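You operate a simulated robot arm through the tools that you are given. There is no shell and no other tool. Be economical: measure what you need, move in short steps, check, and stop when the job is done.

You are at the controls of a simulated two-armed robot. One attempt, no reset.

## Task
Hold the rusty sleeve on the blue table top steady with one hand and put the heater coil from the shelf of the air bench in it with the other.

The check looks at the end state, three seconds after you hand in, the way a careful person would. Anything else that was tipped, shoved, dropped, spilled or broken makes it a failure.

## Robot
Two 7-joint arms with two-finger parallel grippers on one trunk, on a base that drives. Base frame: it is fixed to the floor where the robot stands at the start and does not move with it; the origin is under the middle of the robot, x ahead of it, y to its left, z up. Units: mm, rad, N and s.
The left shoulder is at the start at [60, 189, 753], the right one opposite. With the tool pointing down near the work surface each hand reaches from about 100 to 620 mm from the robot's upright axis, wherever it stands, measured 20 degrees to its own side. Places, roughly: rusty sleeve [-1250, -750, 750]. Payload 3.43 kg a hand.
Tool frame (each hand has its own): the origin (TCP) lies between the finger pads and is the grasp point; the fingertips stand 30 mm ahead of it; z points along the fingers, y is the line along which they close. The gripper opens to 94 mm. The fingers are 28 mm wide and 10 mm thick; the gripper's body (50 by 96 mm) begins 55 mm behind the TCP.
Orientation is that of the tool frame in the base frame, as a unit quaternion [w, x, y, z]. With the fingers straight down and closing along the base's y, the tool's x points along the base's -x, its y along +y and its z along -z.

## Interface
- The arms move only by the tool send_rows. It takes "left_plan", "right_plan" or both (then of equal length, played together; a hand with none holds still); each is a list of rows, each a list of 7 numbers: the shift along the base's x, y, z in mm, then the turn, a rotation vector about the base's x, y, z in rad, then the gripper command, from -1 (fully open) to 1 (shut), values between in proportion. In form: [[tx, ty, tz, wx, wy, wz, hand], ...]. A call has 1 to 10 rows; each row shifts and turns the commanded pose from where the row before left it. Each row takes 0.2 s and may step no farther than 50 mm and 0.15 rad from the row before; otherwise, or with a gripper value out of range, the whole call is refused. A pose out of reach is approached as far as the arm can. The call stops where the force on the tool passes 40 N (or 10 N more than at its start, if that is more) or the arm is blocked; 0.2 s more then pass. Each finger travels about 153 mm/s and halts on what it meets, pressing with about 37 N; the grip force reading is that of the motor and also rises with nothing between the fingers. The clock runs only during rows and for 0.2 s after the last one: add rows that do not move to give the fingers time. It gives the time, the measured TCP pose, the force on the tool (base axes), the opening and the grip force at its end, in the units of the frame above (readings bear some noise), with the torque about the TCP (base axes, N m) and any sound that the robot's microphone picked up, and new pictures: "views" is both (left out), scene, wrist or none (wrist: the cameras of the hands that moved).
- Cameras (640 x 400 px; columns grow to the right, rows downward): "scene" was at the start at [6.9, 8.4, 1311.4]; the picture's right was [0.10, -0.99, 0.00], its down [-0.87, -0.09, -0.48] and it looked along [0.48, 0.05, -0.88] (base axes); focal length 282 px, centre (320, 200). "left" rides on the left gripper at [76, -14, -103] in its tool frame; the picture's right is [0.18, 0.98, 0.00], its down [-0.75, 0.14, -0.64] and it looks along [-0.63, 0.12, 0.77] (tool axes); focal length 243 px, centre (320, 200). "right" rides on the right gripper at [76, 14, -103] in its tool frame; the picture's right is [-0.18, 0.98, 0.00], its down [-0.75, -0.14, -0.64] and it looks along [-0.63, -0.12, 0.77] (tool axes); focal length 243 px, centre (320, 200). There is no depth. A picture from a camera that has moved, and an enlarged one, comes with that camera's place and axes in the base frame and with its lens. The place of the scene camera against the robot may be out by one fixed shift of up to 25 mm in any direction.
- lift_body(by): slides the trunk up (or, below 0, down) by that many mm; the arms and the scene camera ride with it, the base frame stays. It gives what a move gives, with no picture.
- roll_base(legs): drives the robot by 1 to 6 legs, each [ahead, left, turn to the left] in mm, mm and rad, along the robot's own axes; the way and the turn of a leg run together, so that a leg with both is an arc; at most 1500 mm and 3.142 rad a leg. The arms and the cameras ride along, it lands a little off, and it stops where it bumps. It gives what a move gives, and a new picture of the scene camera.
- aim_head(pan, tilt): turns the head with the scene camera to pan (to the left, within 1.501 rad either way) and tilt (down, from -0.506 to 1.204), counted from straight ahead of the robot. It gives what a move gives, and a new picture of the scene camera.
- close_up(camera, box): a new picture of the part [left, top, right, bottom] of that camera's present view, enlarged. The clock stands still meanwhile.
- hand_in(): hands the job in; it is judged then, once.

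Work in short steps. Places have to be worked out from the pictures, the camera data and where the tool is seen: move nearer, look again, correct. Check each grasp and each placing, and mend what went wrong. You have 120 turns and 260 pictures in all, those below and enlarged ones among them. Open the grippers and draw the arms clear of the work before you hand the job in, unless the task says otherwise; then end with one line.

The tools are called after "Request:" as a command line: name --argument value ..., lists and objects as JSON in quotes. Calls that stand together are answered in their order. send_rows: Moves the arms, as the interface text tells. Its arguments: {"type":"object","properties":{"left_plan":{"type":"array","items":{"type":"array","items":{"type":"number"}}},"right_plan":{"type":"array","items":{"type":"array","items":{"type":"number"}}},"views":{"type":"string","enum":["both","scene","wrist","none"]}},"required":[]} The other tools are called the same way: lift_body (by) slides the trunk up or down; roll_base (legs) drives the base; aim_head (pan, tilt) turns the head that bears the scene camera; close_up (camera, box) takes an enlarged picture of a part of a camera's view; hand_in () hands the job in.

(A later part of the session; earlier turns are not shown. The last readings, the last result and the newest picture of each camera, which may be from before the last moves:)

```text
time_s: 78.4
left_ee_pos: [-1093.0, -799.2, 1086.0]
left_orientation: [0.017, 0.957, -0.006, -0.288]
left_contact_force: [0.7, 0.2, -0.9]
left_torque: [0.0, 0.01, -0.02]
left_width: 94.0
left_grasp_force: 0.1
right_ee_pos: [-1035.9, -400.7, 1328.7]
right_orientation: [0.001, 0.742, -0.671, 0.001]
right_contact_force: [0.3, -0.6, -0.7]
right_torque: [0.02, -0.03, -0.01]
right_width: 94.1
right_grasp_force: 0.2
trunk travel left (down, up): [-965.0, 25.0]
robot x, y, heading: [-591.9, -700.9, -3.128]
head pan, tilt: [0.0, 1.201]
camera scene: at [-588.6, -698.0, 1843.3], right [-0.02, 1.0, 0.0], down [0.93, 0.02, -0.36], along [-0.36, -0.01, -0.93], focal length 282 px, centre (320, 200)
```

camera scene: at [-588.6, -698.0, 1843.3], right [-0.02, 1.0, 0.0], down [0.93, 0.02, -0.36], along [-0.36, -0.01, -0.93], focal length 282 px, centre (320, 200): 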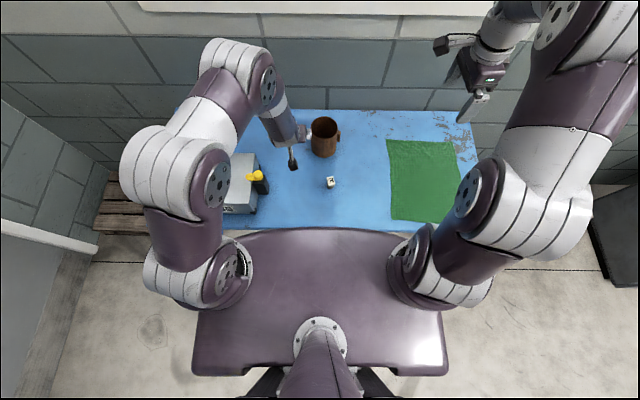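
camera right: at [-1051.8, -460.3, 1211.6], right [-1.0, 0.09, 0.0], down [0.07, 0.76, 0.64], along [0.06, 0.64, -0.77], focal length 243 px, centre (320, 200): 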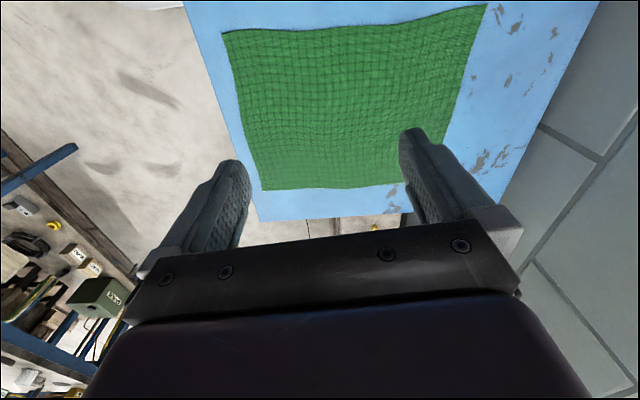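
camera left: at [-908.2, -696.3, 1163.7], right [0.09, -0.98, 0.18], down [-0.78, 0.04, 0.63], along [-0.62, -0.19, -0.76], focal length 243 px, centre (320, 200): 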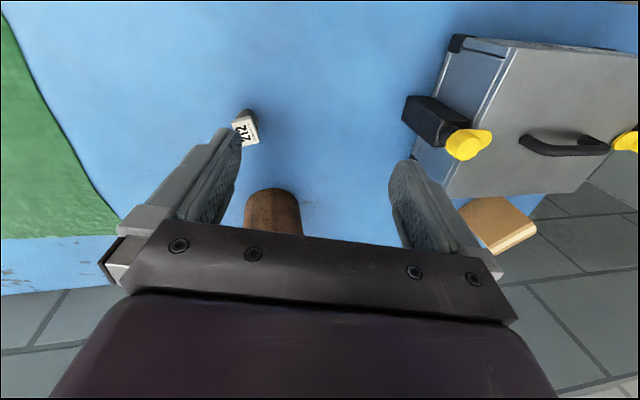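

The coil stands 449 mm ahead, slightly right, which suits the right hand. I shift the left hand outward to give room and bring the right hand above the coil, yawed to match its head.

Request:
send_rows --left_plan '[[0, -30, 10, 0, 0, 0, -1], [0, -30, 10, 0, 0, 0, -1], [0, -30, 0, 0, 0, 0, -1], [0, 0, 0, 0, 0, 0, -1], [0, 0, 0, 0, 0, 0, -1], [0, 0, 0, 0, 0, 0, -1], [0, 0, 0, 0, 0, 0, -1], [0, 0, 0, 0, 0, 0, -1], [0, 0, 0, 0, 0, 0, -1], [0, 0, 0, 0, 0, 0, -1]]' --right_plan '[[0, -20, -35, 0, 0, 0.02, -1], [0, -27, -35, 0, 0, 0.02, -1], [0, -27, -35, 0, 0, 0.02, -1], [0, -27, -35, 0, 0, 0.02, -1], [0, -27, -35, 0, 0, 0.02, -1], [0, -27, -35, 0, 0, 0.02, -1], [0, -27, -35, 0, 0, 0.02, -1], [0, -27, -35, 0, 0, 0.02, -1], [-2, -27, -30, 0, 0, 0.02, -1], [-3, -25, -20, 0, 0, 0.02, -1]]' --views "both"

```text
time_s: 80.6
left_ee_pos: [-1091.6, -887.9, 1106.0]
left_orientation: [0.017, 0.957, -0.005, -0.288]
left_contact_force: [-0.6, 0.3, 0.1]
left_torque: [-0.01, -0.02, 0.03]
left_width: 93.8
left_grasp_force: 0.0
right_ee_pos: [-1042.9, -660.8, 998.5]
right_orientation: [0.0, 0.805, -0.593, 0.001]
right_contact_force: [0.3, -0.4, -0.2]
right_torque: [-0.01, 0.02, 0.01]
right_width: 94.1
right_grasp_force: 0.0
trunk travel left (down, up): [-965.0, 25.0]
robot x, y, heading: [-592.8, -697.7, -3.117]
head pan, tilt: [0.0, 1.201]
camera scene: at [-588.2, -698.7, 1843.3], right [-0.02, 1.0, 0.0], down [0.93, 0.02, -0.36], along [-0.36, -0.01, -0.93], focal length 282 px, centre (320, 200)
camera right: at [-1034.5, -737.0, 1101.2], right [-0.99, -0.12, 0.0], down [-0.09, 0.76, 0.64], along [-0.07, 0.64, -0.77], focal length 243 px, centre (320, 200)
camera left: at [-972.5, -871.1, 1149.2], right [0.15, -0.99, -0.07], down [-0.27, -0.11, 0.96], along [-0.95, -0.13, -0.29], focal length 243 px, centre (320, 200)
```

scene: 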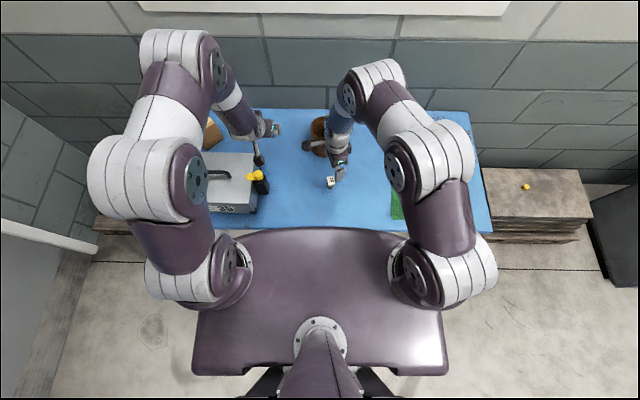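
right: 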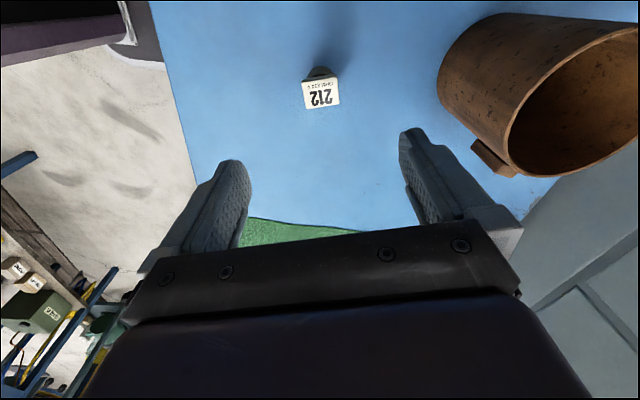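
left: 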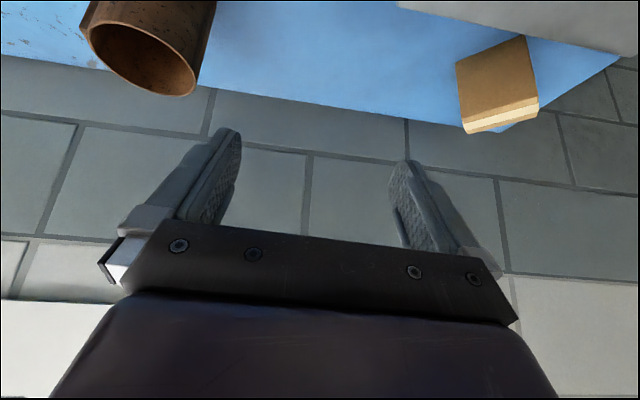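

The right hand is vertical over the coil and aligned to within about 1°. I descend so the fingertips cover the head (TCP z≈870).

Request:
send_rows --right_plan '[[0.5, -1.5, -35, 0, 0, 0, -1], [0.5, -1.5, -35, 0, 0, 0, -1], [0, 0, -35, 0, 0, 0, -1], [0, 0, -23, 0, 0, 0, -1], [0, 0, 0, 0, 0, 0, -1]]' --views "wrist"

Request:
close_up --camera "right" --box '[200, 60, 440, 210]'

```text
time_s: 81.8
left_ee_pos: [-1092.0, -886.8, 1106.5]
left_orientation: [0.017, 0.957, -0.006, -0.288]
left_contact_force: [-0.2, 0.5, -0.4]
left_torque: [-0.01, 0.01, 0.0]
left_width: 94.1
left_grasp_force: 0.1
right_ee_pos: [-1040.8, -664.3, 872.3]
right_orientation: [0.0, 0.806, -0.593, 0.0]
right_contact_force: [0.6, 0.2, 0.8]
right_torque: [0.02, 0.02, 0.02]
right_width: 94.3
right_grasp_force: 0.1
trunk travel left (down, up): [-965.0, 25.0]
robot x, y, heading: [-591.8, -701.0, -3.124]
head pan, tilt: [0.0, 1.201]
camera right: at [-1031.4, -740.7, 974.4], right [-0.99, -0.12, 0.0], down [-0.09, 0.76, 0.64], along [-0.07, 0.64, -0.77], focal length 243 px, centre (320, 200)
```

right: 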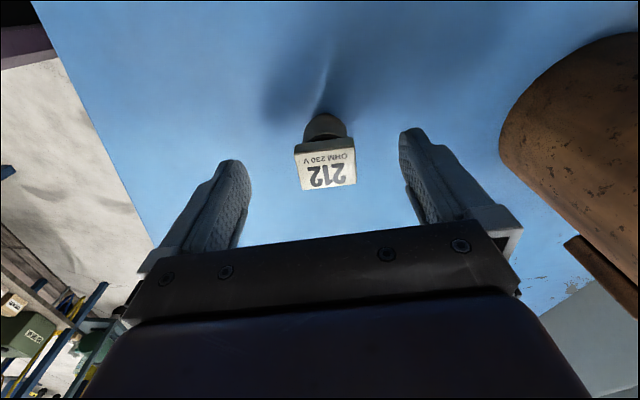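

```text
2.67 times, centred on (320, 135) of right
camera zoom: at [-1031.4, -740.7, 974.4], right [-0.99, -0.12, 0.0], down [-0.09, 0.76, 0.64], along [-0.07, 0.64, -0.77], focal length 647 px, centre (320, 373)
```

zoom: 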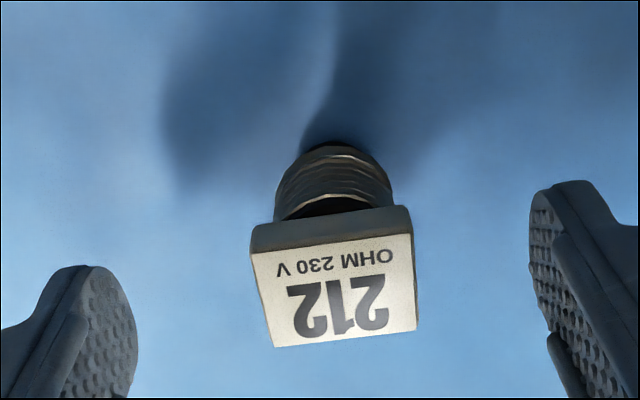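

The head is centred between the fingertips, so I close the right hand.

Request:
send_rows --right_plan '[[-1, -1.5, -1, 0, 0, 0, -0.4], [0, 0, 0, 0, 0, 0, 0.1], [0, 0, 0, 0, 0, 0, 0.6], [0, 0, 0, 0, 0, 0, 1], [0, 0, 0, 0, 0, 0, 1]]' --views "none"

Request:
close_up --camera "right" --box '[200, 60, 440, 210]'

```text
time_s: 83.0
left_ee_pos: [-1093.4, -886.7, 1105.7]
left_orientation: [0.018, 0.958, -0.005, -0.288]
left_contact_force: [-1.1, 0.2, -0.7]
left_torque: [0.01, 0.01, 0.02]
left_width: 93.7
left_grasp_force: 0.0
right_ee_pos: [-1042.2, -666.2, 871.6]
right_orientation: [0.0, 0.805, -0.593, 0.0]
right_contact_force: [-1.3, -0.6, 0.4]
right_torque: [0.01, 0.0, -0.01]
right_width: 33.4
right_grasp_force: 37.7
trunk travel left (down, up): [-965.0, 25.0]
robot x, y, heading: [-595.9, -697.9, -3.122]
head pan, tilt: [0.0, 1.201]
```

```text
2.67 times, centred on (320, 135) of right
camera zoom: at [-1032.7, -742.1, 973.7], right [-0.99, -0.12, 0.0], down [-0.09, 0.76, 0.64], along [-0.07, 0.64, -0.77], focal length 647 px, centre (320, 373)
```

zoom: 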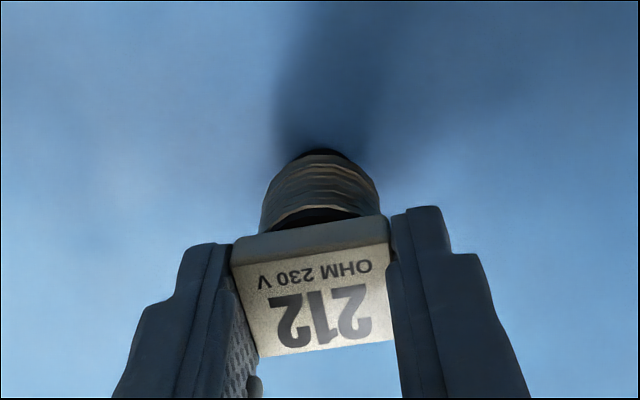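

The right hand has a firm grip, with the coil bottom 71.6 mm below the TCP. I lift and turn it so it closes along x.

Request:
send_rows --right_plan '[[0, 0, 10, 0, 0, 0, 1], [0, 0, 30, 0, 0, 0, 1], [0, 0, 40, 0, 0, -0.05, 1], [0, 0, 40, 0, 0, -0.05, 1], [0, 0, 40, 0, 0, -0.1, 1], [0, 0, 30, 0, 0, -0.1, 1], [20, 20, 0, 0, 0, 0, 1], [20, 20, 0, 0, 0, 0, 1]]' --views "both"

```text
time_s: 84.8
left_ee_pos: [-1091.0, -886.2, 1105.5]
left_orientation: [0.018, 0.957, -0.006, -0.289]
left_contact_force: [0.9, -0.8, -0.1]
left_torque: [0.0, 0.0, 0.04]
left_width: 94.2
left_grasp_force: 0.1
right_ee_pos: [-998.6, -626.1, 1060.9]
right_orientation: [-0.001, -0.706, 0.708, -0.001]
right_contact_force: [0.0, 0.2, -1.9]
right_torque: [-0.01, 0.01, 0.0]
right_width: 33.3
right_grasp_force: 36.9
trunk travel left (down, up): [-965.0, 25.0]
robot x, y, heading: [-591.4, -702.8, -3.127]
head pan, tilt: [0.0, 1.201]
camera scene: at [-586.8, -696.3, 1843.3], right [-0.02, 1.0, 0.0], down [0.93, 0.02, -0.36], along [-0.36, -0.01, -0.93], focal length 282 px, centre (320, 200)
camera right: at [-1013.6, -701.1, 1162.8], right [-0.98, 0.18, 0.0], down [0.14, 0.75, 0.64], along [0.12, 0.63, -0.77], focal length 243 px, centre (320, 200)
```

scene: 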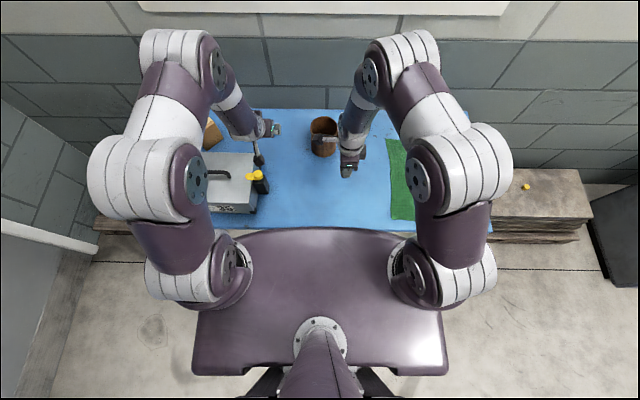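
right: 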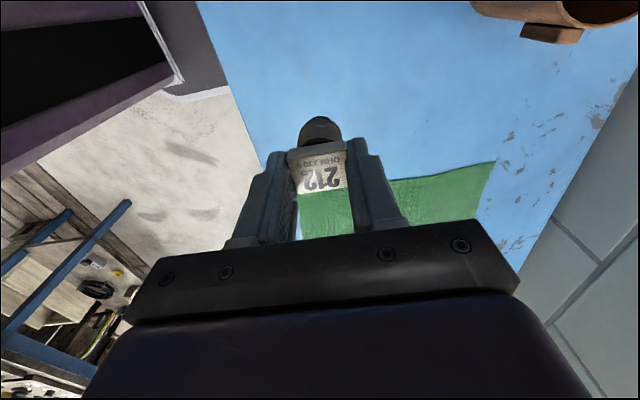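

The right camera arm sticks out to -y, right where the left hand must be. I turn the right hand about z by 180° so the camera sits on the +y side.

Request:
send_rows --right_plan '[[0, 0, 0, 0, 0, 0.1495, 1], [0, 0, 0, 0, 0, 0.1495, 1], [0, 0, 0, 0, 0, 0.1495, 1], [0, 0, 0, 0, 0, 0.1495, 1], [0, 0, 0, 0, 0, 0.1495, 1], [0, 0, 0, 0, 0, 0.1495, 1], [0, 0, 0, 0, 0, 0.1495, 1], [0, 0, 0, 0, 0, 0.1495, 1], [0, 0, 0, 0, 0, 0.1495, 1], [0, 0, 0, 0, 0, 0.1495, 1]]' --views "none"

Request:
send_rows --right_plan '[[0, 0, 0, 0, 0, 0.1495, 1], [0, 0, 0, 0, 0, 0.1495, 1], [0, 0, 0, 0, 0, 0.1495, 1], [0, 0, 0, 0, 0, 0.1495, 1], [0, 0, 0, 0, 0, 0.1495, 1], [0, 0, 0, 0, 0, 0.1495, 1], [0, 0, 0, 0, 0, 0.1495, 1], [0, 0, 0, 0, 0, 0.1495, 1], [0, 0, 0, 0, 0, 0.1495, 1], [0, 0, 0, 0, 0, 0.1495, 1]]' --views "both"

```text
time_s: 87.0
left_ee_pos: [-1092.8, -887.0, 1106.6]
left_orientation: [0.017, 0.957, -0.006, -0.289]
left_contact_force: [0.6, -0.5, 0.3]
left_torque: [-0.01, -0.01, 0.03]
left_width: 94.1
left_grasp_force: 0.1
right_ee_pos: [-1001.5, -624.9, 1060.4]
right_orientation: [0.0, 0.999, -0.036, 0.0]
right_contact_force: [0.4, 0.1, -1.2]
right_torque: [0.05, 0.01, 0.03]
right_width: 33.3
right_grasp_force: 36.8
trunk travel left (down, up): [-965.0, 25.0]
robot x, y, heading: [-595.0, -697.5, -3.121]
head pan, tilt: [0.0, 1.201]
```

```text
time_s: 89.2
left_ee_pos: [-1093.5, -888.1, 1105.8]
left_orientation: [0.017, 0.958, -0.005, -0.288]
left_contact_force: [-0.2, 0.5, 0.1]
left_torque: [0.01, 0.0, -0.02]
left_width: 94.1
left_grasp_force: 0.1
right_ee_pos: [-1001.3, -625.3, 1059.7]
right_orientation: [0.0, 0.756, 0.654, 0.001]
right_contact_force: [0.2, -0.4, -1.0]
right_torque: [0.0, -0.02, 0.06]
right_width: 33.3
right_grasp_force: 36.8
trunk travel left (down, up): [-965.0, 25.0]
robot x, y, heading: [-592.7, -699.3, -3.121]
head pan, tilt: [0.0, 1.201]
camera scene: at [-587.9, -697.6, 1843.3], right [-0.02, 1.0, 0.0], down [0.93, 0.02, -0.36], along [-0.36, -0.01, -0.93], focal length 282 px, centre (320, 200)
camera right: at [-975.8, -551.5, 1162.3], right [0.95, -0.33, 0.0], down [-0.25, -0.73, 0.64], along [-0.21, -0.61, -0.77], focal length 243 px, centre (320, 200)
```

scene: 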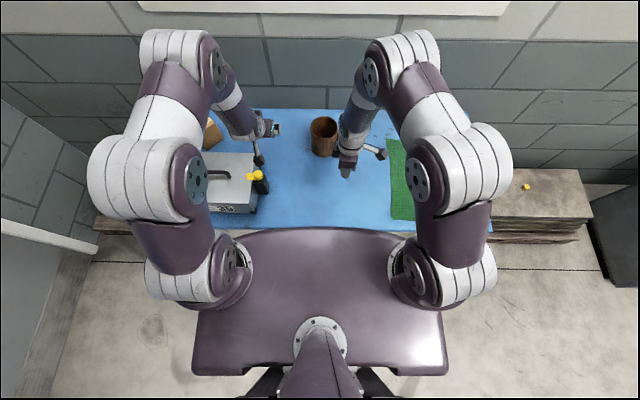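
right: 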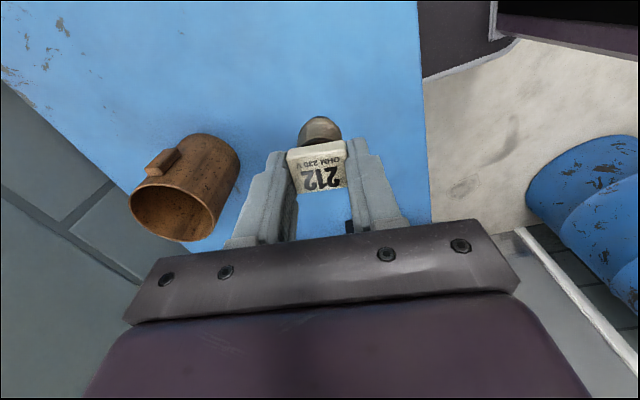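

The camera is now on the +y side and sees the whole sleeve. I measure it.

Request:
close_up --camera "right" --box '[110, 110, 270, 260]'

```text
2.67 times, centred on (190, 185) of right
camera zoom: at [-975.8, -551.5, 1162.3], right [0.95, -0.33, 0.0], down [-0.25, -0.73, 0.64], along [-0.21, -0.61, -0.77], focal length 647 px, centre (667, 240)
```

zoom: 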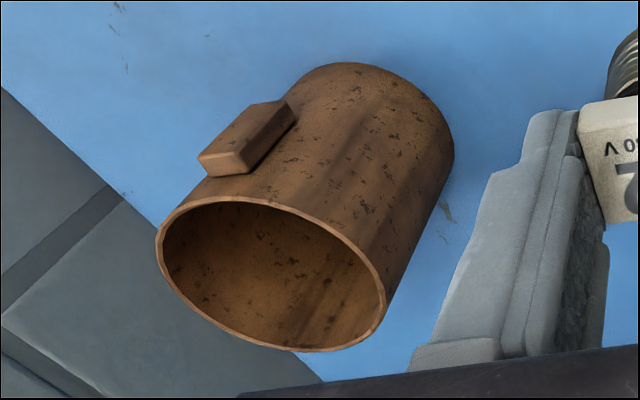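

Sleeve: axis about (-1223, -690), rim z≈933. I drive the last 100 mm towards the table.

Request:
roll_base --legs '[[50, 0, 0]]'

Request:
roll_base --legs '[[45, 0, 0]]'

```text
time_s: 90.1
left_ee_pos: [-1134.0, -888.1, 1111.8]
left_orientation: [0.017, 0.956, -0.005, -0.292]
left_contact_force: [1.1, -0.2, 0.5]
left_torque: [0.0, 0.03, -0.01]
left_width: 94.1
left_grasp_force: 0.0
right_ee_pos: [-1042.9, -625.4, 1061.8]
right_orientation: [-0.002, 0.758, 0.652, -0.002]
right_contact_force: [0.5, 0.6, -1.1]
right_torque: [0.01, 0.03, 0.0]
right_width: 33.0
right_grasp_force: 36.9
trunk travel left (down, up): [-965.0, 25.0]
robot x, y, heading: [-638.5, -697.4, -3.122]
head pan, tilt: [0.0, 1.201]
camera scene: at [-624.3, -698.2, 1843.3], right [-0.02, 1.0, 0.0], down [0.93, 0.02, -0.37], along [-0.37, -0.01, -0.93], focal length 282 px, centre (320, 200)
```

scene: 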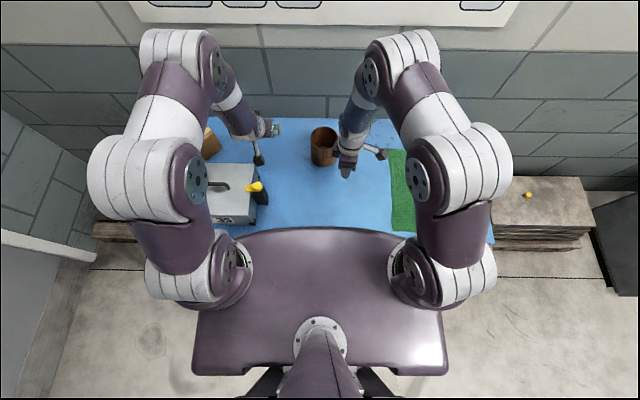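

```text
time_s: 91.0
left_ee_pos: [-1180.7, -889.7, 1108.0]
left_orientation: [0.018, 0.957, -0.004, -0.291]
left_contact_force: [-0.1, -0.3, 0.2]
left_torque: [-0.01, 0.05, 0.04]
left_width: 93.9
left_grasp_force: 0.0
right_ee_pos: [-1087.9, -628.6, 1061.8]
right_orientation: [-0.001, 0.758, 0.653, -0.001]
right_contact_force: [0.6, 0.1, -1.1]
right_torque: [0.02, 0.05, -0.02]
right_width: 33.3
right_grasp_force: 36.9
trunk travel left (down, up): [-965.0, 25.0]
robot x, y, heading: [-686.4, -702.6, -3.124]
head pan, tilt: [0.0, 1.201]
camera scene: at [-672.0, -699.2, 1843.3], right [-0.02, 1.0, 0.0], down [0.93, 0.02, -0.37], along [-0.37, -0.01, -0.93], focal length 282 px, centre (320, 200)
```

scene: 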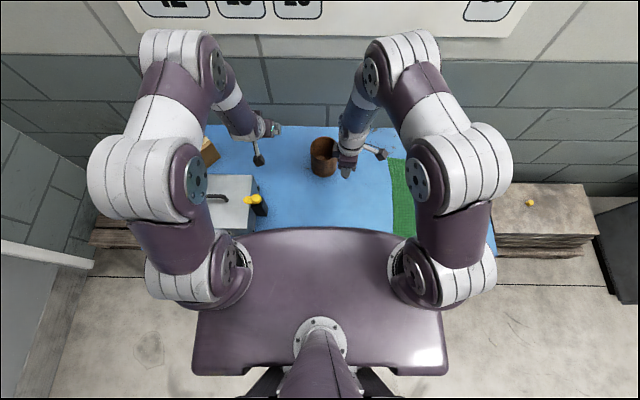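

No bump. I move the right hand aside to +y and bring the left hand above the sleeve's left wall.

Request:
send_rows --left_plan '[[0, 0, 0, 0, 0, 0, -1], [-4, 25, -10, 0, 0, 0, -1], [-4, 30, -20, 0, 0, 0, -1], [-4, 32, -20, 0, 0, 0, -1], [-4, 32, -24, 0, 0, 0, -1], [-4, 30, -24, 0, 0, 0, -1], [0, 0, 0, 0, 0, 0, -1]]' --right_plan '[[0, 40, 0, 0, 0, 0, 1], [0, 40, 0, 0, 0, 0, 1], [0, 0, 0, 0, 0, 0, 1], [0, 0, 0, 0, 0, 0, 1], [0, 0, 0, 0, 0, 0, 1], [0, 0, 0, 0, 0, 0, 1], [0, 0, 0, 0, 0, 0, 1]]' --views "both"

```text
time_s: 92.6
left_ee_pos: [-1205.2, -740.1, 1009.3]
left_orientation: [0.018, 0.957, -0.005, -0.289]
left_contact_force: [0.5, 0.1, 0.1]
left_torque: [-0.01, -0.05, 0.01]
left_width: 94.0
left_grasp_force: 0.1
right_ee_pos: [-1093.0, -549.1, 1060.3]
right_orientation: [0.0, 0.757, 0.653, 0.002]
right_contact_force: [0.3, 1.5, -1.3]
right_torque: [0.0, -0.02, 0.0]
right_width: 33.0
right_grasp_force: 37.1
trunk travel left (down, up): [-965.0, 25.0]
robot x, y, heading: [-679.6, -699.0, -3.119]
head pan, tilt: [0.0, 1.201]
camera scene: at [-680.5, -700.2, 1843.3], right [-0.02, 1.0, 0.0], down [0.93, 0.02, -0.36], along [-0.36, -0.01, -0.93], focal length 282 px, centre (320, 200)
camera right: at [-1067.8, -474.7, 1163.5], right [0.94, -0.33, 0.0], down [-0.25, -0.73, 0.64], along [-0.21, -0.61, -0.77], focal length 243 px, centre (320, 200)
camera left: at [-1086.4, -722.9, 1051.8], right [0.15, -0.99, -0.07], down [-0.27, -0.11, 0.96], along [-0.95, -0.13, -0.29], focal length 243 px, centre (320, 200)
```

scene: 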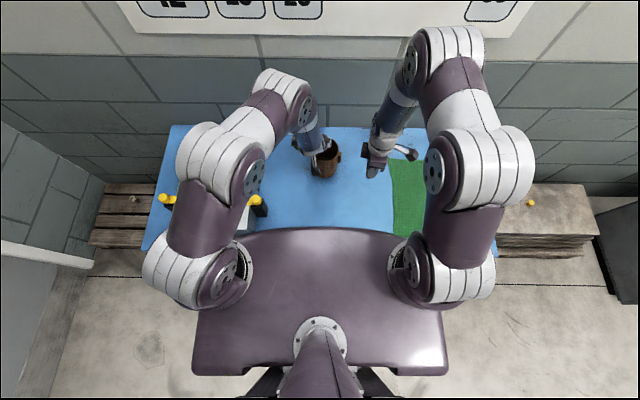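
right: 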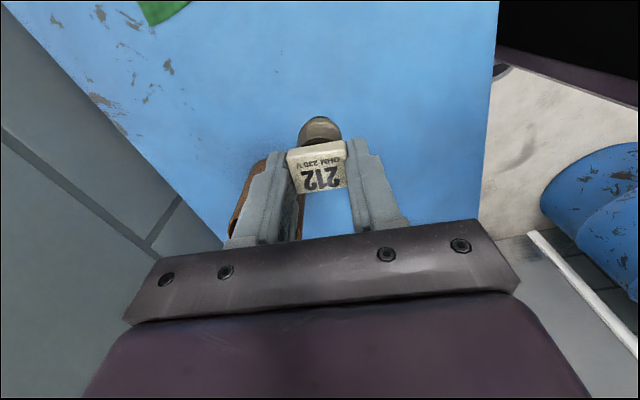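
left: 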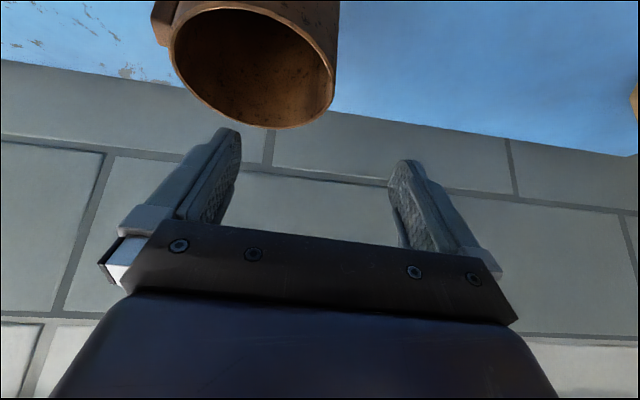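

Refined from this view: sleeve axis about (-1213, -694), rim z≈927, left wall at y≈-740, right under the left TCP. I descend part way and check.

Request:
send_rows --left_plan '[[0, 0, -20, 0, 0, 0, -1], [0, 0, -20, 0, 0, 0, -1], [0, 0, -10, 0, 0, 0, -1], [0, 0, 0, 0, 0, 0, -1]]' --views "wrist"

Request:
close_up --camera "scene" --box '[270, 110, 390, 185]'

```text
time_s: 93.6
left_ee_pos: [-1205.9, -740.5, 957.6]
left_orientation: [0.017, 0.958, -0.005, -0.288]
left_contact_force: [1.0, -0.2, -0.2]
left_torque: [-0.02, 0.02, -0.01]
left_width: 94.0
left_grasp_force: 0.0
right_ee_pos: [-1093.8, -548.2, 1059.5]
right_orientation: [0.0, 0.758, 0.653, 0.0]
right_contact_force: [0.7, -0.7, -1.6]
right_torque: [-0.03, -0.02, 0.02]
right_width: 32.9
right_grasp_force: 37.0
trunk travel left (down, up): [-965.0, 25.0]
robot x, y, heading: [-688.7, -700.6, -3.123]
head pan, tilt: [0.0, 1.201]
camera left: at [-1084.8, -723.0, 1001.3], right [0.15, -0.99, -0.07], down [-0.27, -0.11, 0.96], along [-0.95, -0.13, -0.29], focal length 243 px, centre (320, 200)
```

left: 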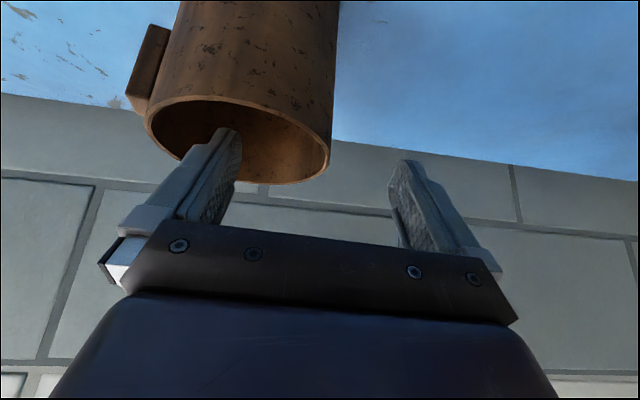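

```text
5.33 times, centred on (330, 148) of scene
camera zoom: at [-681.0, -699.1, 1843.3], right [-0.02, 1.0, 0.0], down [0.93, 0.02, -0.36], along [-0.36, -0.01, -0.93], focal length 1503 px, centre (267, 480)
```

zoom: 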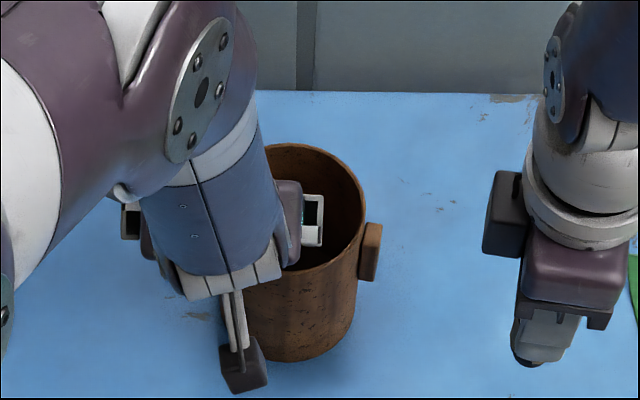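

Rim confirmed at z≈930, axis (-1214, -692). To keep the left gripper body clear of the right hand, I increase the left tilt to about 45° and then lower it onto the wall.

Request:
send_rows --left_plan '[[0, 0, 2, 0, 0.1, 0, -1], [0, 0, 2, 0, 0.1, 0, -1], [2, -1, -8, 0, 0, 0, -1], [0, -1, -8, 0, 0, 0, -1], [0, 0, -7, 0, 0, 0, -1], [0, 0, 0, 0, 0, 0, -1]]' --views "wrist"

Request:
close_up --camera "left" --box '[120, 60, 440, 260]'

```text
time_s: 95.0
left_ee_pos: [-1202.0, -742.6, 937.9]
left_orientation: [0.018, 0.924, -0.003, -0.383]
left_contact_force: [0.0, 0.7, 0.6]
left_torque: [-0.01, -0.03, 0.01]
left_width: 93.9
left_grasp_force: 0.1
right_ee_pos: [-1092.7, -548.9, 1060.0]
right_orientation: [0.0, 0.758, 0.652, 0.001]
right_contact_force: [-0.3, -0.2, -1.8]
right_torque: [-0.02, -0.02, 0.03]
right_width: 33.4
right_grasp_force: 36.6
trunk travel left (down, up): [-965.0, 25.0]
robot x, y, heading: [-688.1, -702.4, -3.114]
head pan, tilt: [0.0, 1.201]
camera left: at [-1076.4, -725.5, 956.2], right [0.14, -0.99, -0.1], down [-0.08, -0.11, 0.99], along [-0.99, -0.13, -0.09], focal length 243 px, centre (320, 200)
```

left: 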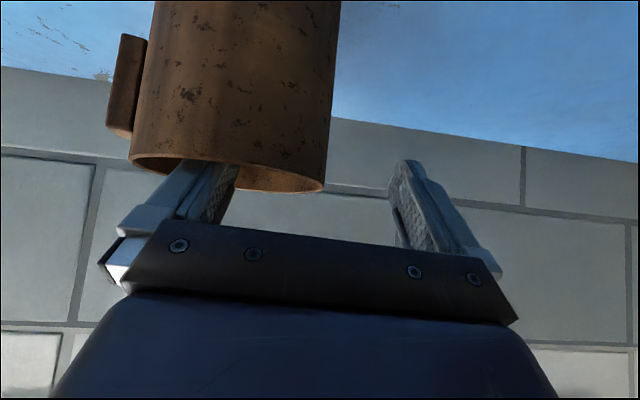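

```text
2.00 times, centred on (280, 160) of left
camera zoom: at [-1076.4, -725.5, 956.2], right [0.14, -0.99, -0.1], down [-0.08, -0.11, 0.99], along [-0.99, -0.13, -0.09], focal length 485 px, centre (400, 280)
```

zoom: 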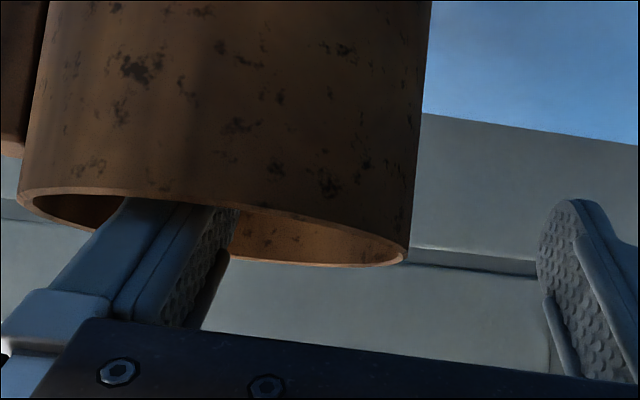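

The inner finger is inside the tube about 20 mm and the wall lies nearly midway. I nudge 1.5 mm and close gently on the wall.

Request:
send_rows --left_plan '[[0, -1.5, 0, 0, 0, 0, -0.5], [0, 0, 0, 0, 0, 0, 0], [0, 0, 0, 0, 0, 0, 0.4], [0, 0, 0, 0, 0, 0, 0.7], [0, 0, 0, 0, 0, 0, 1], [0, 0, 0, 0, 0, 0, 1]]' --views "wrist"

Request:
close_up --camera "scene" --box '[270, 110, 390, 185]'

```text
time_s: 96.4
left_ee_pos: [-1203.4, -744.4, 939.1]
left_orientation: [0.018, 0.924, -0.003, -0.383]
left_contact_force: [-2.0, 0.0, 5.9]
left_torque: [-0.14, -0.01, 0.01]
left_width: 10.5
left_grasp_force: 36.6
right_ee_pos: [-1091.9, -547.5, 1060.4]
right_orientation: [0.0, 0.758, 0.652, 0.001]
right_contact_force: [0.1, -1.1, 0.0]
right_torque: [0.01, 0.02, 0.04]
right_width: 33.3
right_grasp_force: 37.0
trunk travel left (down, up): [-965.0, 25.0]
robot x, y, heading: [-683.6, -701.7, -3.121]
head pan, tilt: [0.0, 1.201]
camera left: at [-1077.0, -726.9, 957.3], right [0.14, -0.99, -0.1], down [-0.08, -0.11, 0.99], along [-0.99, -0.13, -0.09], focal length 243 px, centre (320, 200)
```

left: 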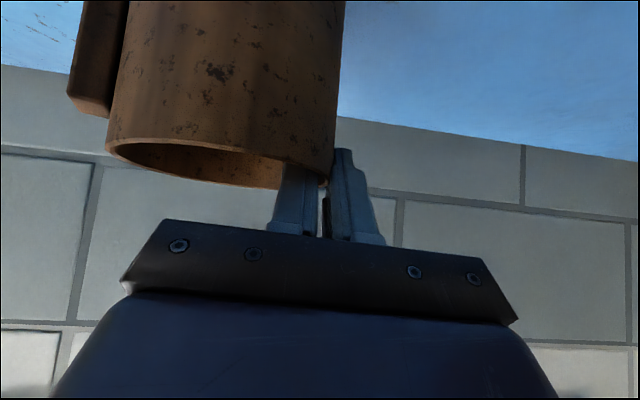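

```text
5.33 times, centred on (330, 148) of scene
camera zoom: at [-680.3, -699.2, 1843.4], right [-0.02, 1.0, 0.0], down [0.93, 0.02, -0.36], along [-0.36, -0.01, -0.93], focal length 1503 px, centre (267, 480)
```

zoom: 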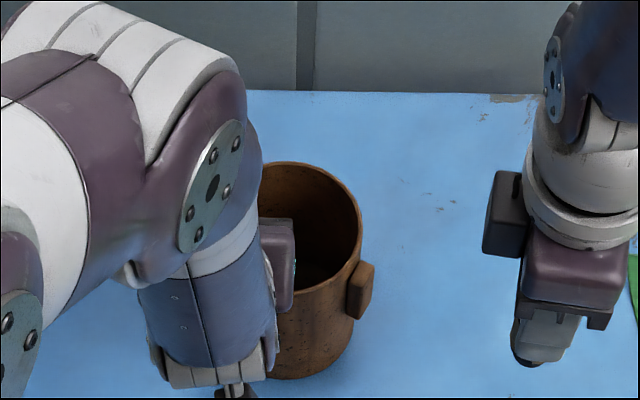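

The left hand holds the wall (10.5 mm at 37 N). The sleeve turned slightly in the pinch but stands upright. Now I turn the right hand another 98° so that it closes along y with its camera on the far side.

Request:
send_rows --right_plan '[[0, 0, 10, 0, 0, 0.149, 1], [0, 0, 10, 0, 0, 0.149, 1], [0, 0, 0, 0, 0, 0.149, 1], [0, 0, 0, 0, 0, 0.149, 1], [0, 0, 0, 0, 0, 0.149, 1], [0, 0, 0, 0, 0, 0.149, 1], [0, 0, 0, 0, 0, 0.149, 1], [0, 0, 0, 0, 0, 0.149, 1], [0, 0, 0, 0, 0, 0.149, 1], [0, 0, 0, 0, 0, 0.149, 1]]' --views "none"

Request:
send_rows --right_plan '[[0, 0, 0, 0, 0, 0.112, 1], [0, 0, 0, 0, 0, 0.112, 1], [0, 0, 0, 0, 0, 0, 1]]' --views "both"

```text
time_s: 98.6
left_ee_pos: [-1203.0, -744.1, 939.2]
left_orientation: [0.018, 0.924, -0.003, -0.383]
left_contact_force: [-5.5, -0.6, 13.1]
left_torque: [0.01, 0.17, 0.06]
left_width: 10.2
left_grasp_force: 37.2
right_ee_pos: [-1093.2, -547.2, 1080.5]
right_orientation: [-0.001, 0.112, 0.994, 0.002]
right_contact_force: [-0.6, 0.3, -0.6]
right_torque: [-0.04, 0.03, 0.0]
right_width: 33.1
right_grasp_force: 37.1
trunk travel left (down, up): [-965.0, 25.0]
robot x, y, heading: [-686.1, -700.7, -3.125]
head pan, tilt: [0.0, 1.201]
```

```text
time_s: 99.4
left_ee_pos: [-1201.7, -744.3, 938.9]
left_orientation: [0.018, 0.924, -0.003, -0.383]
left_contact_force: [-2.6, -0.2, 15.2]
left_torque: [0.05, -0.24, 0.04]
left_width: 10.2
left_grasp_force: 36.7
right_ee_pos: [-1090.9, -547.5, 1079.6]
right_orientation: [-0.001, 0.002, 1.0, 0.001]
right_contact_force: [0.4, 0.0, -1.0]
right_torque: [-0.04, 0.02, -0.03]
right_width: 33.2
right_grasp_force: 36.7
trunk travel left (down, up): [-965.0, 25.0]
robot x, y, heading: [-687.0, -697.0, -3.128]
head pan, tilt: [0.0, 1.201]
camera scene: at [-678.9, -699.0, 1843.3], right [-0.02, 1.0, 0.0], down [0.93, 0.02, -0.36], along [-0.36, -0.01, -0.93], focal length 282 px, centre (320, 200)
camera right: at [-1167.9, -531.9, 1182.6], right [0.19, 0.98, 0.0], down [0.75, -0.15, 0.64], along [0.63, -0.12, -0.77], focal length 243 px, centre (320, 200)
```

scene: 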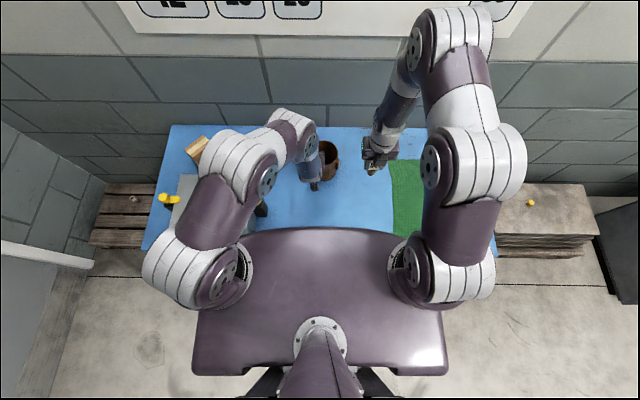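
right: 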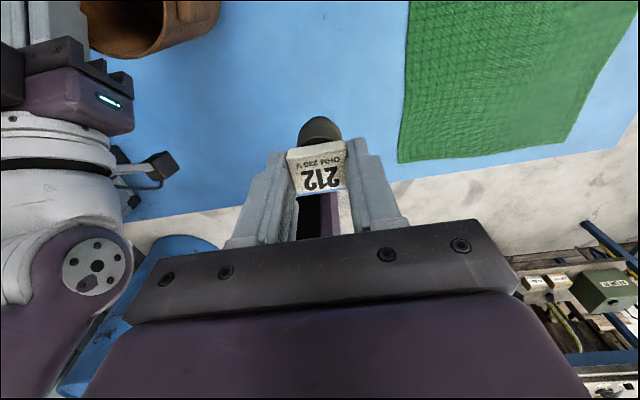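

The left camera stick and body sit on the robot side, as planned. I take the right hand forward in x at this y before going sideways.

Request:
send_rows --right_plan '[[-32, 0, 0, 0, 0, 0, 1], [-32, 0, 0, 0, 0, 0, 1], [-32, -10, 0, 0, 0, 0, 1], [-26, -20, 0, 0, 0, 0, 1], [0, -20, 0, 0, 0, 0, 1]]' --views "both"

Request:
close_up --camera "right" --box '[0, 0, 320, 200]'

```text
time_s: 100.6
left_ee_pos: [-1200.6, -744.5, 939.8]
left_orientation: [0.018, 0.923, -0.003, -0.383]
left_contact_force: [3.3, 1.6, 15.6]
left_torque: [0.14, -1.01, 0.0]
left_width: 10.2
left_grasp_force: 36.9
right_ee_pos: [-1213.1, -596.5, 1080.9]
right_orientation: [-0.001, 0.003, 1.0, 0.001]
right_contact_force: [0.4, 0.0, -0.8]
right_torque: [-0.02, 0.01, 0.0]
right_width: 32.9
right_grasp_force: 37.4
trunk travel left (down, up): [-965.0, 25.0]
robot x, y, heading: [-688.3, -701.1, -3.122]
head pan, tilt: [0.0, 1.201]
camera scene: at [-677.7, -699.7, 1843.2], right [-0.02, 1.0, 0.0], down [0.93, 0.02, -0.36], along [-0.36, -0.01, -0.93], focal length 282 px, centre (320, 200)
camera right: at [-1289.7, -582.4, 1183.2], right [0.19, 0.98, 0.0], down [0.75, -0.15, 0.64], along [0.63, -0.12, -0.77], focal length 243 px, centre (320, 200)
```

scene: 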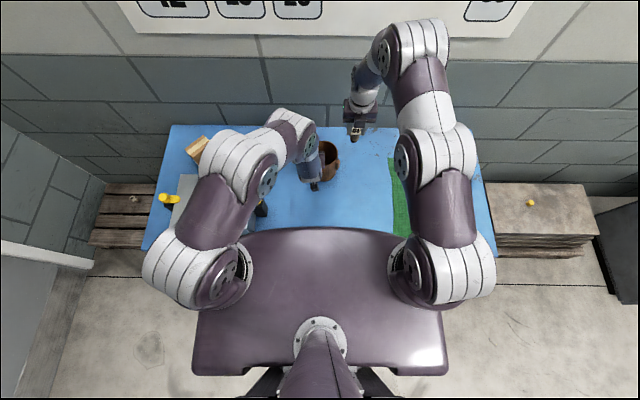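
right: 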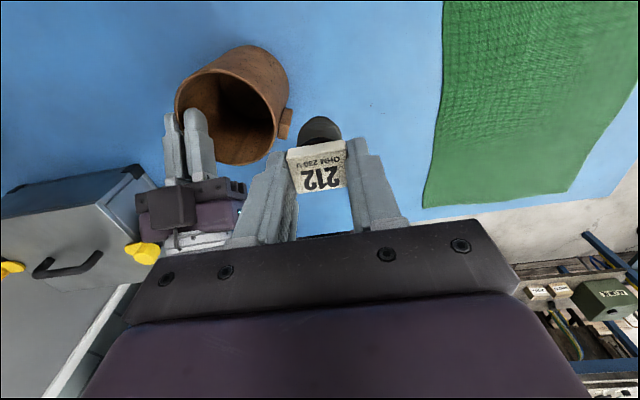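

```text
2.00 times, centred on (160, 100) of right
camera zoom: at [-1289.7, -582.4, 1183.2], right [0.19, 0.98, 0.0], down [0.75, -0.15, 0.64], along [0.63, -0.12, -0.77], focal length 485 px, centre (640, 400)
```

zoom: 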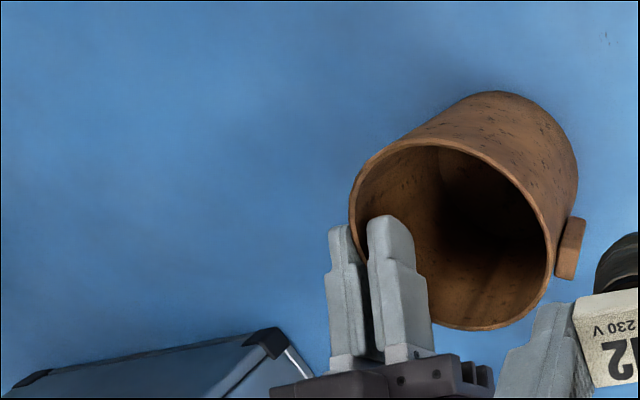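

From this view the axis is (-1213, -697) with outer diameter about 104. At 45° the left gripper would crowd the right gripper body, so I regrip the wall at about 60° tilt, which moves the left body farther back.

Request:
send_rows --left_plan '[[0, 0, 0, 0, 0, 0, 0.4], [0, 0, 0, 0, 0, 0, -0.4], [0, 0, 8, 0, 0, 0, -0.4], [0, 0, 8, 0, 0.13, 0, -0.4], [0, 0, 0, 0, 0.13, 0, -0.4], [-1, -1, -7, 0, 0, 0, -0.4], [-1, 0, -7, 0, 0, 0, -0.4], [0, 0, 0, 0, 0, 0, -0.4]]' --views "wrist"

Request:
close_up --camera "right" --box '[0, 0, 320, 200]'

```text
time_s: 102.4
left_ee_pos: [-1204.5, -744.8, 940.7]
left_orientation: [0.017, 0.866, -0.002, -0.499]
left_contact_force: [0.4, 0.7, 0.1]
left_torque: [0.04, -0.02, 0.03]
left_width: 65.8
left_grasp_force: 0.1
right_ee_pos: [-1215.1, -596.8, 1079.2]
right_orientation: [0.0, 0.002, 1.0, 0.0]
right_contact_force: [-0.2, -0.9, -2.0]
right_torque: [0.01, 0.0, -0.02]
right_width: 33.2
right_grasp_force: 37.0
trunk travel left (down, up): [-965.0, 25.0]
robot x, y, heading: [-684.1, -705.4, -3.123]
head pan, tilt: [0.0, 1.201]
camera left: at [-1077.8, -727.9, 926.5], right [0.11, -0.99, -0.13], down [0.18, -0.11, 0.98], along [-0.98, -0.13, 0.17], focal length 243 px, centre (320, 200)
```

left: 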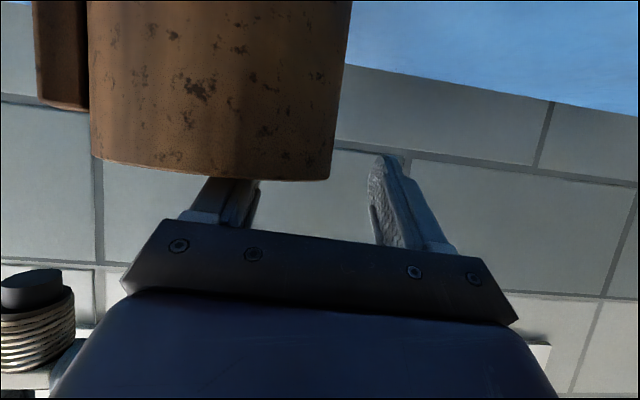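

```text
2.00 times, centred on (160, 100) of right
camera zoom: at [-1291.5, -582.1, 1182.6], right [0.19, 0.98, 0.0], down [0.75, -0.15, 0.64], along [0.63, -0.12, -0.77], focal length 485 px, centre (640, 400)
```

zoom: 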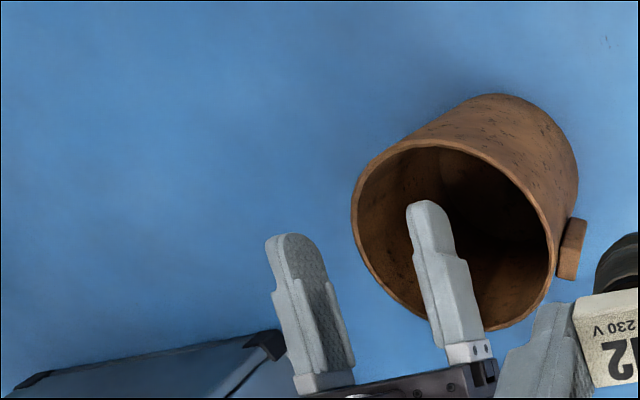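

The inner finger reaches about 13 mm inside the rim and the wall lies between the pads. I close gently.

Request:
send_rows --left_plan '[[0, 0, -2, 0, 0, 0, 0], [0, 0, 0, 0, 0, 0, 0.4], [0, 0, 0, 0, 0, 0, 0.65], [0, 0, 0, 0, 0, 0, 0.8], [0, 0, 0, 0, 0, 0, 1], [0, 0, 0, 0, 0, 0, 1]]' --views "none"

Request:
close_up --camera "right" --box '[0, 0, 320, 200]'

```text
time_s: 103.8
left_ee_pos: [-1204.5, -744.3, 939.3]
left_orientation: [0.017, 0.866, -0.001, -0.5]
left_contact_force: [1.5, 0.1, 1.5]
left_torque: [-0.17, 0.04, 0.03]
left_width: 14.0
left_grasp_force: 37.0
right_ee_pos: [-1214.7, -597.2, 1079.9]
right_orientation: [0.001, 0.001, 1.0, 0.001]
right_contact_force: [0.2, 0.3, -1.2]
right_torque: [-0.03, -0.05, -0.01]
right_width: 32.9
right_grasp_force: 36.8
trunk travel left (down, up): [-965.0, 25.0]
robot x, y, heading: [-684.6, -702.8, -3.125]
head pan, tilt: [0.0, 1.201]
```

```text
2.00 times, centred on (160, 100) of right
camera zoom: at [-1291.5, -582.1, 1182.6], right [0.19, 0.98, 0.0], down [0.75, -0.15, 0.64], along [0.63, -0.12, -0.77], focal length 485 px, centre (640, 400)
```

zoom: 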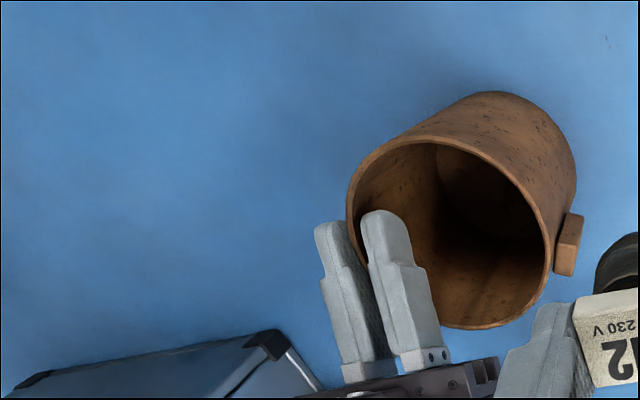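

Holding well (14 mm, 37 N), sleeve axis now about (-1216, -698). I turn the right gripper by -65°, so its body slots past the left fingers, then move it over the hole.

Request:
send_rows --right_plan '[[0, 0, 0, 0, 0, -0.1418, 1], [0, 0, 0, 0, 0, -0.1418, 1], [0, 0, 0, 0, 0, -0.1418, 1], [0, 0, 0, 0, 0, -0.1418, 1], [0, 0, 0, 0, 0, -0.1418, 1], [0, 0, 0, 0, 0, -0.1418, 1], [0, 0, 0, 0, 0, -0.1418, 1], [0, 0, 0, 0, 0, -0.1418, 1], [0, 0, 0, 0, 0, 0, 1]]' --views "none"

Request:
send_rows --right_plan '[[-2, -30, 0, 0, 0, 0, 1], [-2, -30, 0, 0, 0, 0, 1], [-3, -31, 0, 0, 0, 0, 1], [0, 0, 0, 0, 0, 0, 1]]' --views "both"

Request:
close_up --camera "right" --box '[160, 40, 480, 240]'

```text
time_s: 105.8
left_ee_pos: [-1204.2, -745.3, 939.1]
left_orientation: [0.018, 0.866, -0.001, -0.499]
left_contact_force: [1.2, 0.0, 2.9]
left_torque: [-0.14, 0.0, -0.03]
left_width: 13.5
left_grasp_force: 37.1
right_ee_pos: [-1215.5, -597.4, 1079.2]
right_orientation: [-0.001, 0.539, 0.842, 0.001]
right_contact_force: [0.6, 0.3, -0.3]
right_torque: [0.03, -0.01, -0.02]
right_width: 33.1
right_grasp_force: 36.9
trunk travel left (down, up): [-965.0, 25.0]
robot x, y, heading: [-686.7, -701.4, -3.122]
head pan, tilt: [0.0, 1.201]
```

```text
time_s: 106.8
left_ee_pos: [-1204.1, -743.7, 939.1]
left_orientation: [0.017, 0.866, -0.002, -0.5]
left_contact_force: [0.2, -0.8, 3.9]
left_torque: [-0.26, 0.01, -0.03]
left_width: 13.6
left_grasp_force: 37.2
right_ee_pos: [-1221.2, -689.1, 1078.6]
right_orientation: [0.0, 0.539, 0.842, 0.0]
right_contact_force: [0.5, -0.4, -1.4]
right_torque: [0.0, 0.01, 0.01]
right_width: 33.4
right_grasp_force: 37.3
trunk travel left (down, up): [-965.0, 25.0]
robot x, y, heading: [-686.4, -700.6, -3.123]
head pan, tilt: [0.0, 1.201]
camera scene: at [-680.1, -698.6, 1843.3], right [-0.02, 1.0, 0.0], down [0.93, 0.02, -0.36], along [-0.36, -0.01, -0.93], focal length 282 px, centre (320, 200)
camera right: at [-1240.1, -614.0, 1181.6], right [0.97, 0.24, 0.0], down [0.19, -0.74, 0.64], along [0.16, -0.62, -0.77], focal length 243 px, centre (320, 200)
```

scene: 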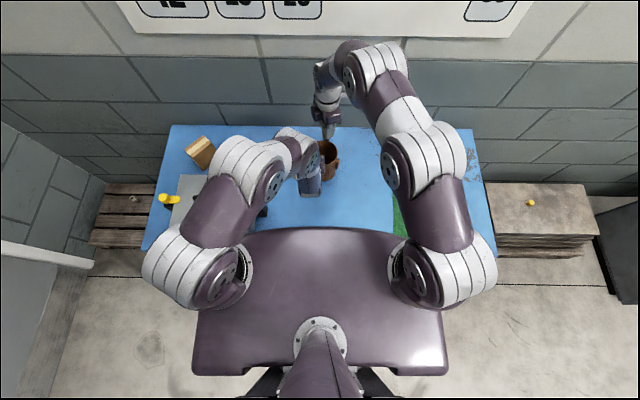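
right: 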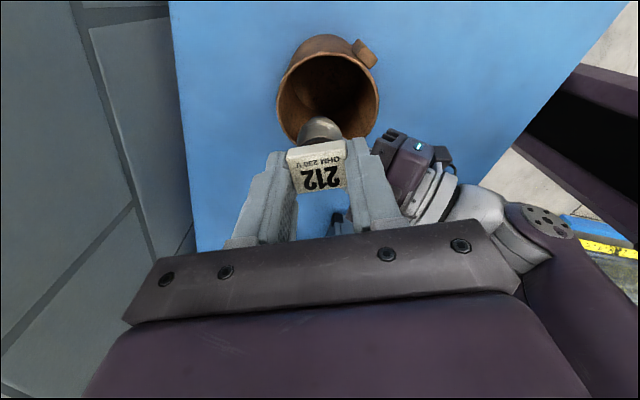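

```text
2.00 times, centred on (320, 140) of right
camera zoom: at [-1240.1, -614.0, 1181.6], right [0.97, 0.24, 0.0], down [0.19, -0.74, 0.64], along [0.16, -0.62, -0.77], focal length 485 px, centre (320, 320)
```

zoom: 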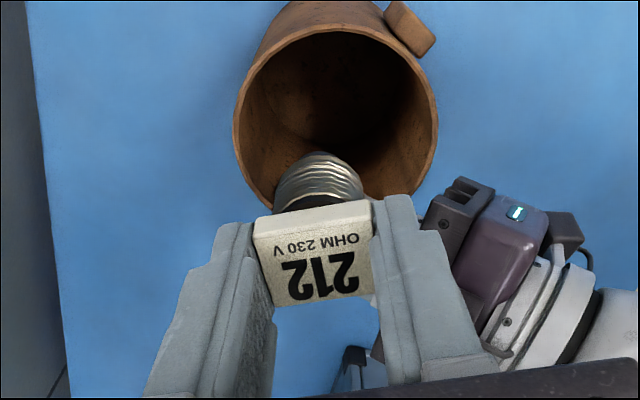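

Re-measured axis about (-1213, -697), so the coil is correctly offset from the left finger. I lower it to just above the rim and check.

Request:
send_rows --right_plan '[[1, 1, -20, 0, 0, 0, 1], [1, 0, -20, 0, 0, 0, 1], [0, 0, -20, 0, 0, 0, 1], [0, 0, 0, 0, 0, 0, 1]]' --views "none"

Request:
close_up --camera "right" --box '[160, 40, 480, 240]'

Request:
close_up --camera "scene" --box '[270, 80, 390, 205]'

```text
time_s: 107.8
left_ee_pos: [-1202.3, -744.2, 939.5]
left_orientation: [0.018, 0.866, -0.001, -0.499]
left_contact_force: [0.2, 1.0, 4.8]
left_torque: [-0.13, -0.15, -0.01]
left_width: 13.7
left_grasp_force: 36.8
right_ee_pos: [-1219.5, -688.2, 1018.7]
right_orientation: [0.0, 0.539, 0.842, 0.002]
right_contact_force: [-0.7, -0.2, -1.7]
right_torque: [-0.01, 0.01, -0.03]
right_width: 33.4
right_grasp_force: 36.6
trunk travel left (down, up): [-965.0, 25.0]
robot x, y, heading: [-688.7, -702.7, -3.122]
head pan, tilt: [0.0, 1.201]
```

```text
2.00 times, centred on (320, 140) of right
camera zoom: at [-1239.4, -612.1, 1121.8], right [0.97, 0.25, 0.0], down [0.19, -0.74, 0.64], along [0.16, -0.62, -0.77], focal length 485 px, centre (320, 320)
```

zoom: 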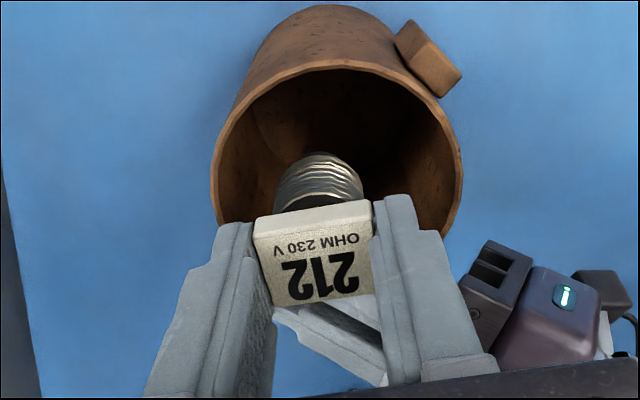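

```text
3.20 times, centred on (330, 142) of scene
camera zoom: at [-679.9, -699.1, 1843.3], right [-0.02, 1.0, 0.0], down [0.93, 0.02, -0.36], along [-0.36, -0.01, -0.93], focal length 902 px, centre (288, 384)
```

zoom: 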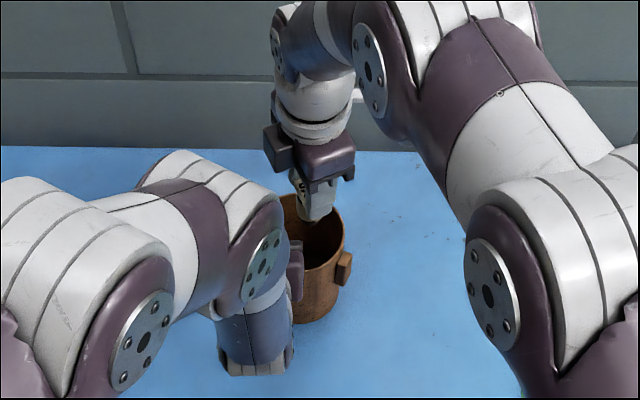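

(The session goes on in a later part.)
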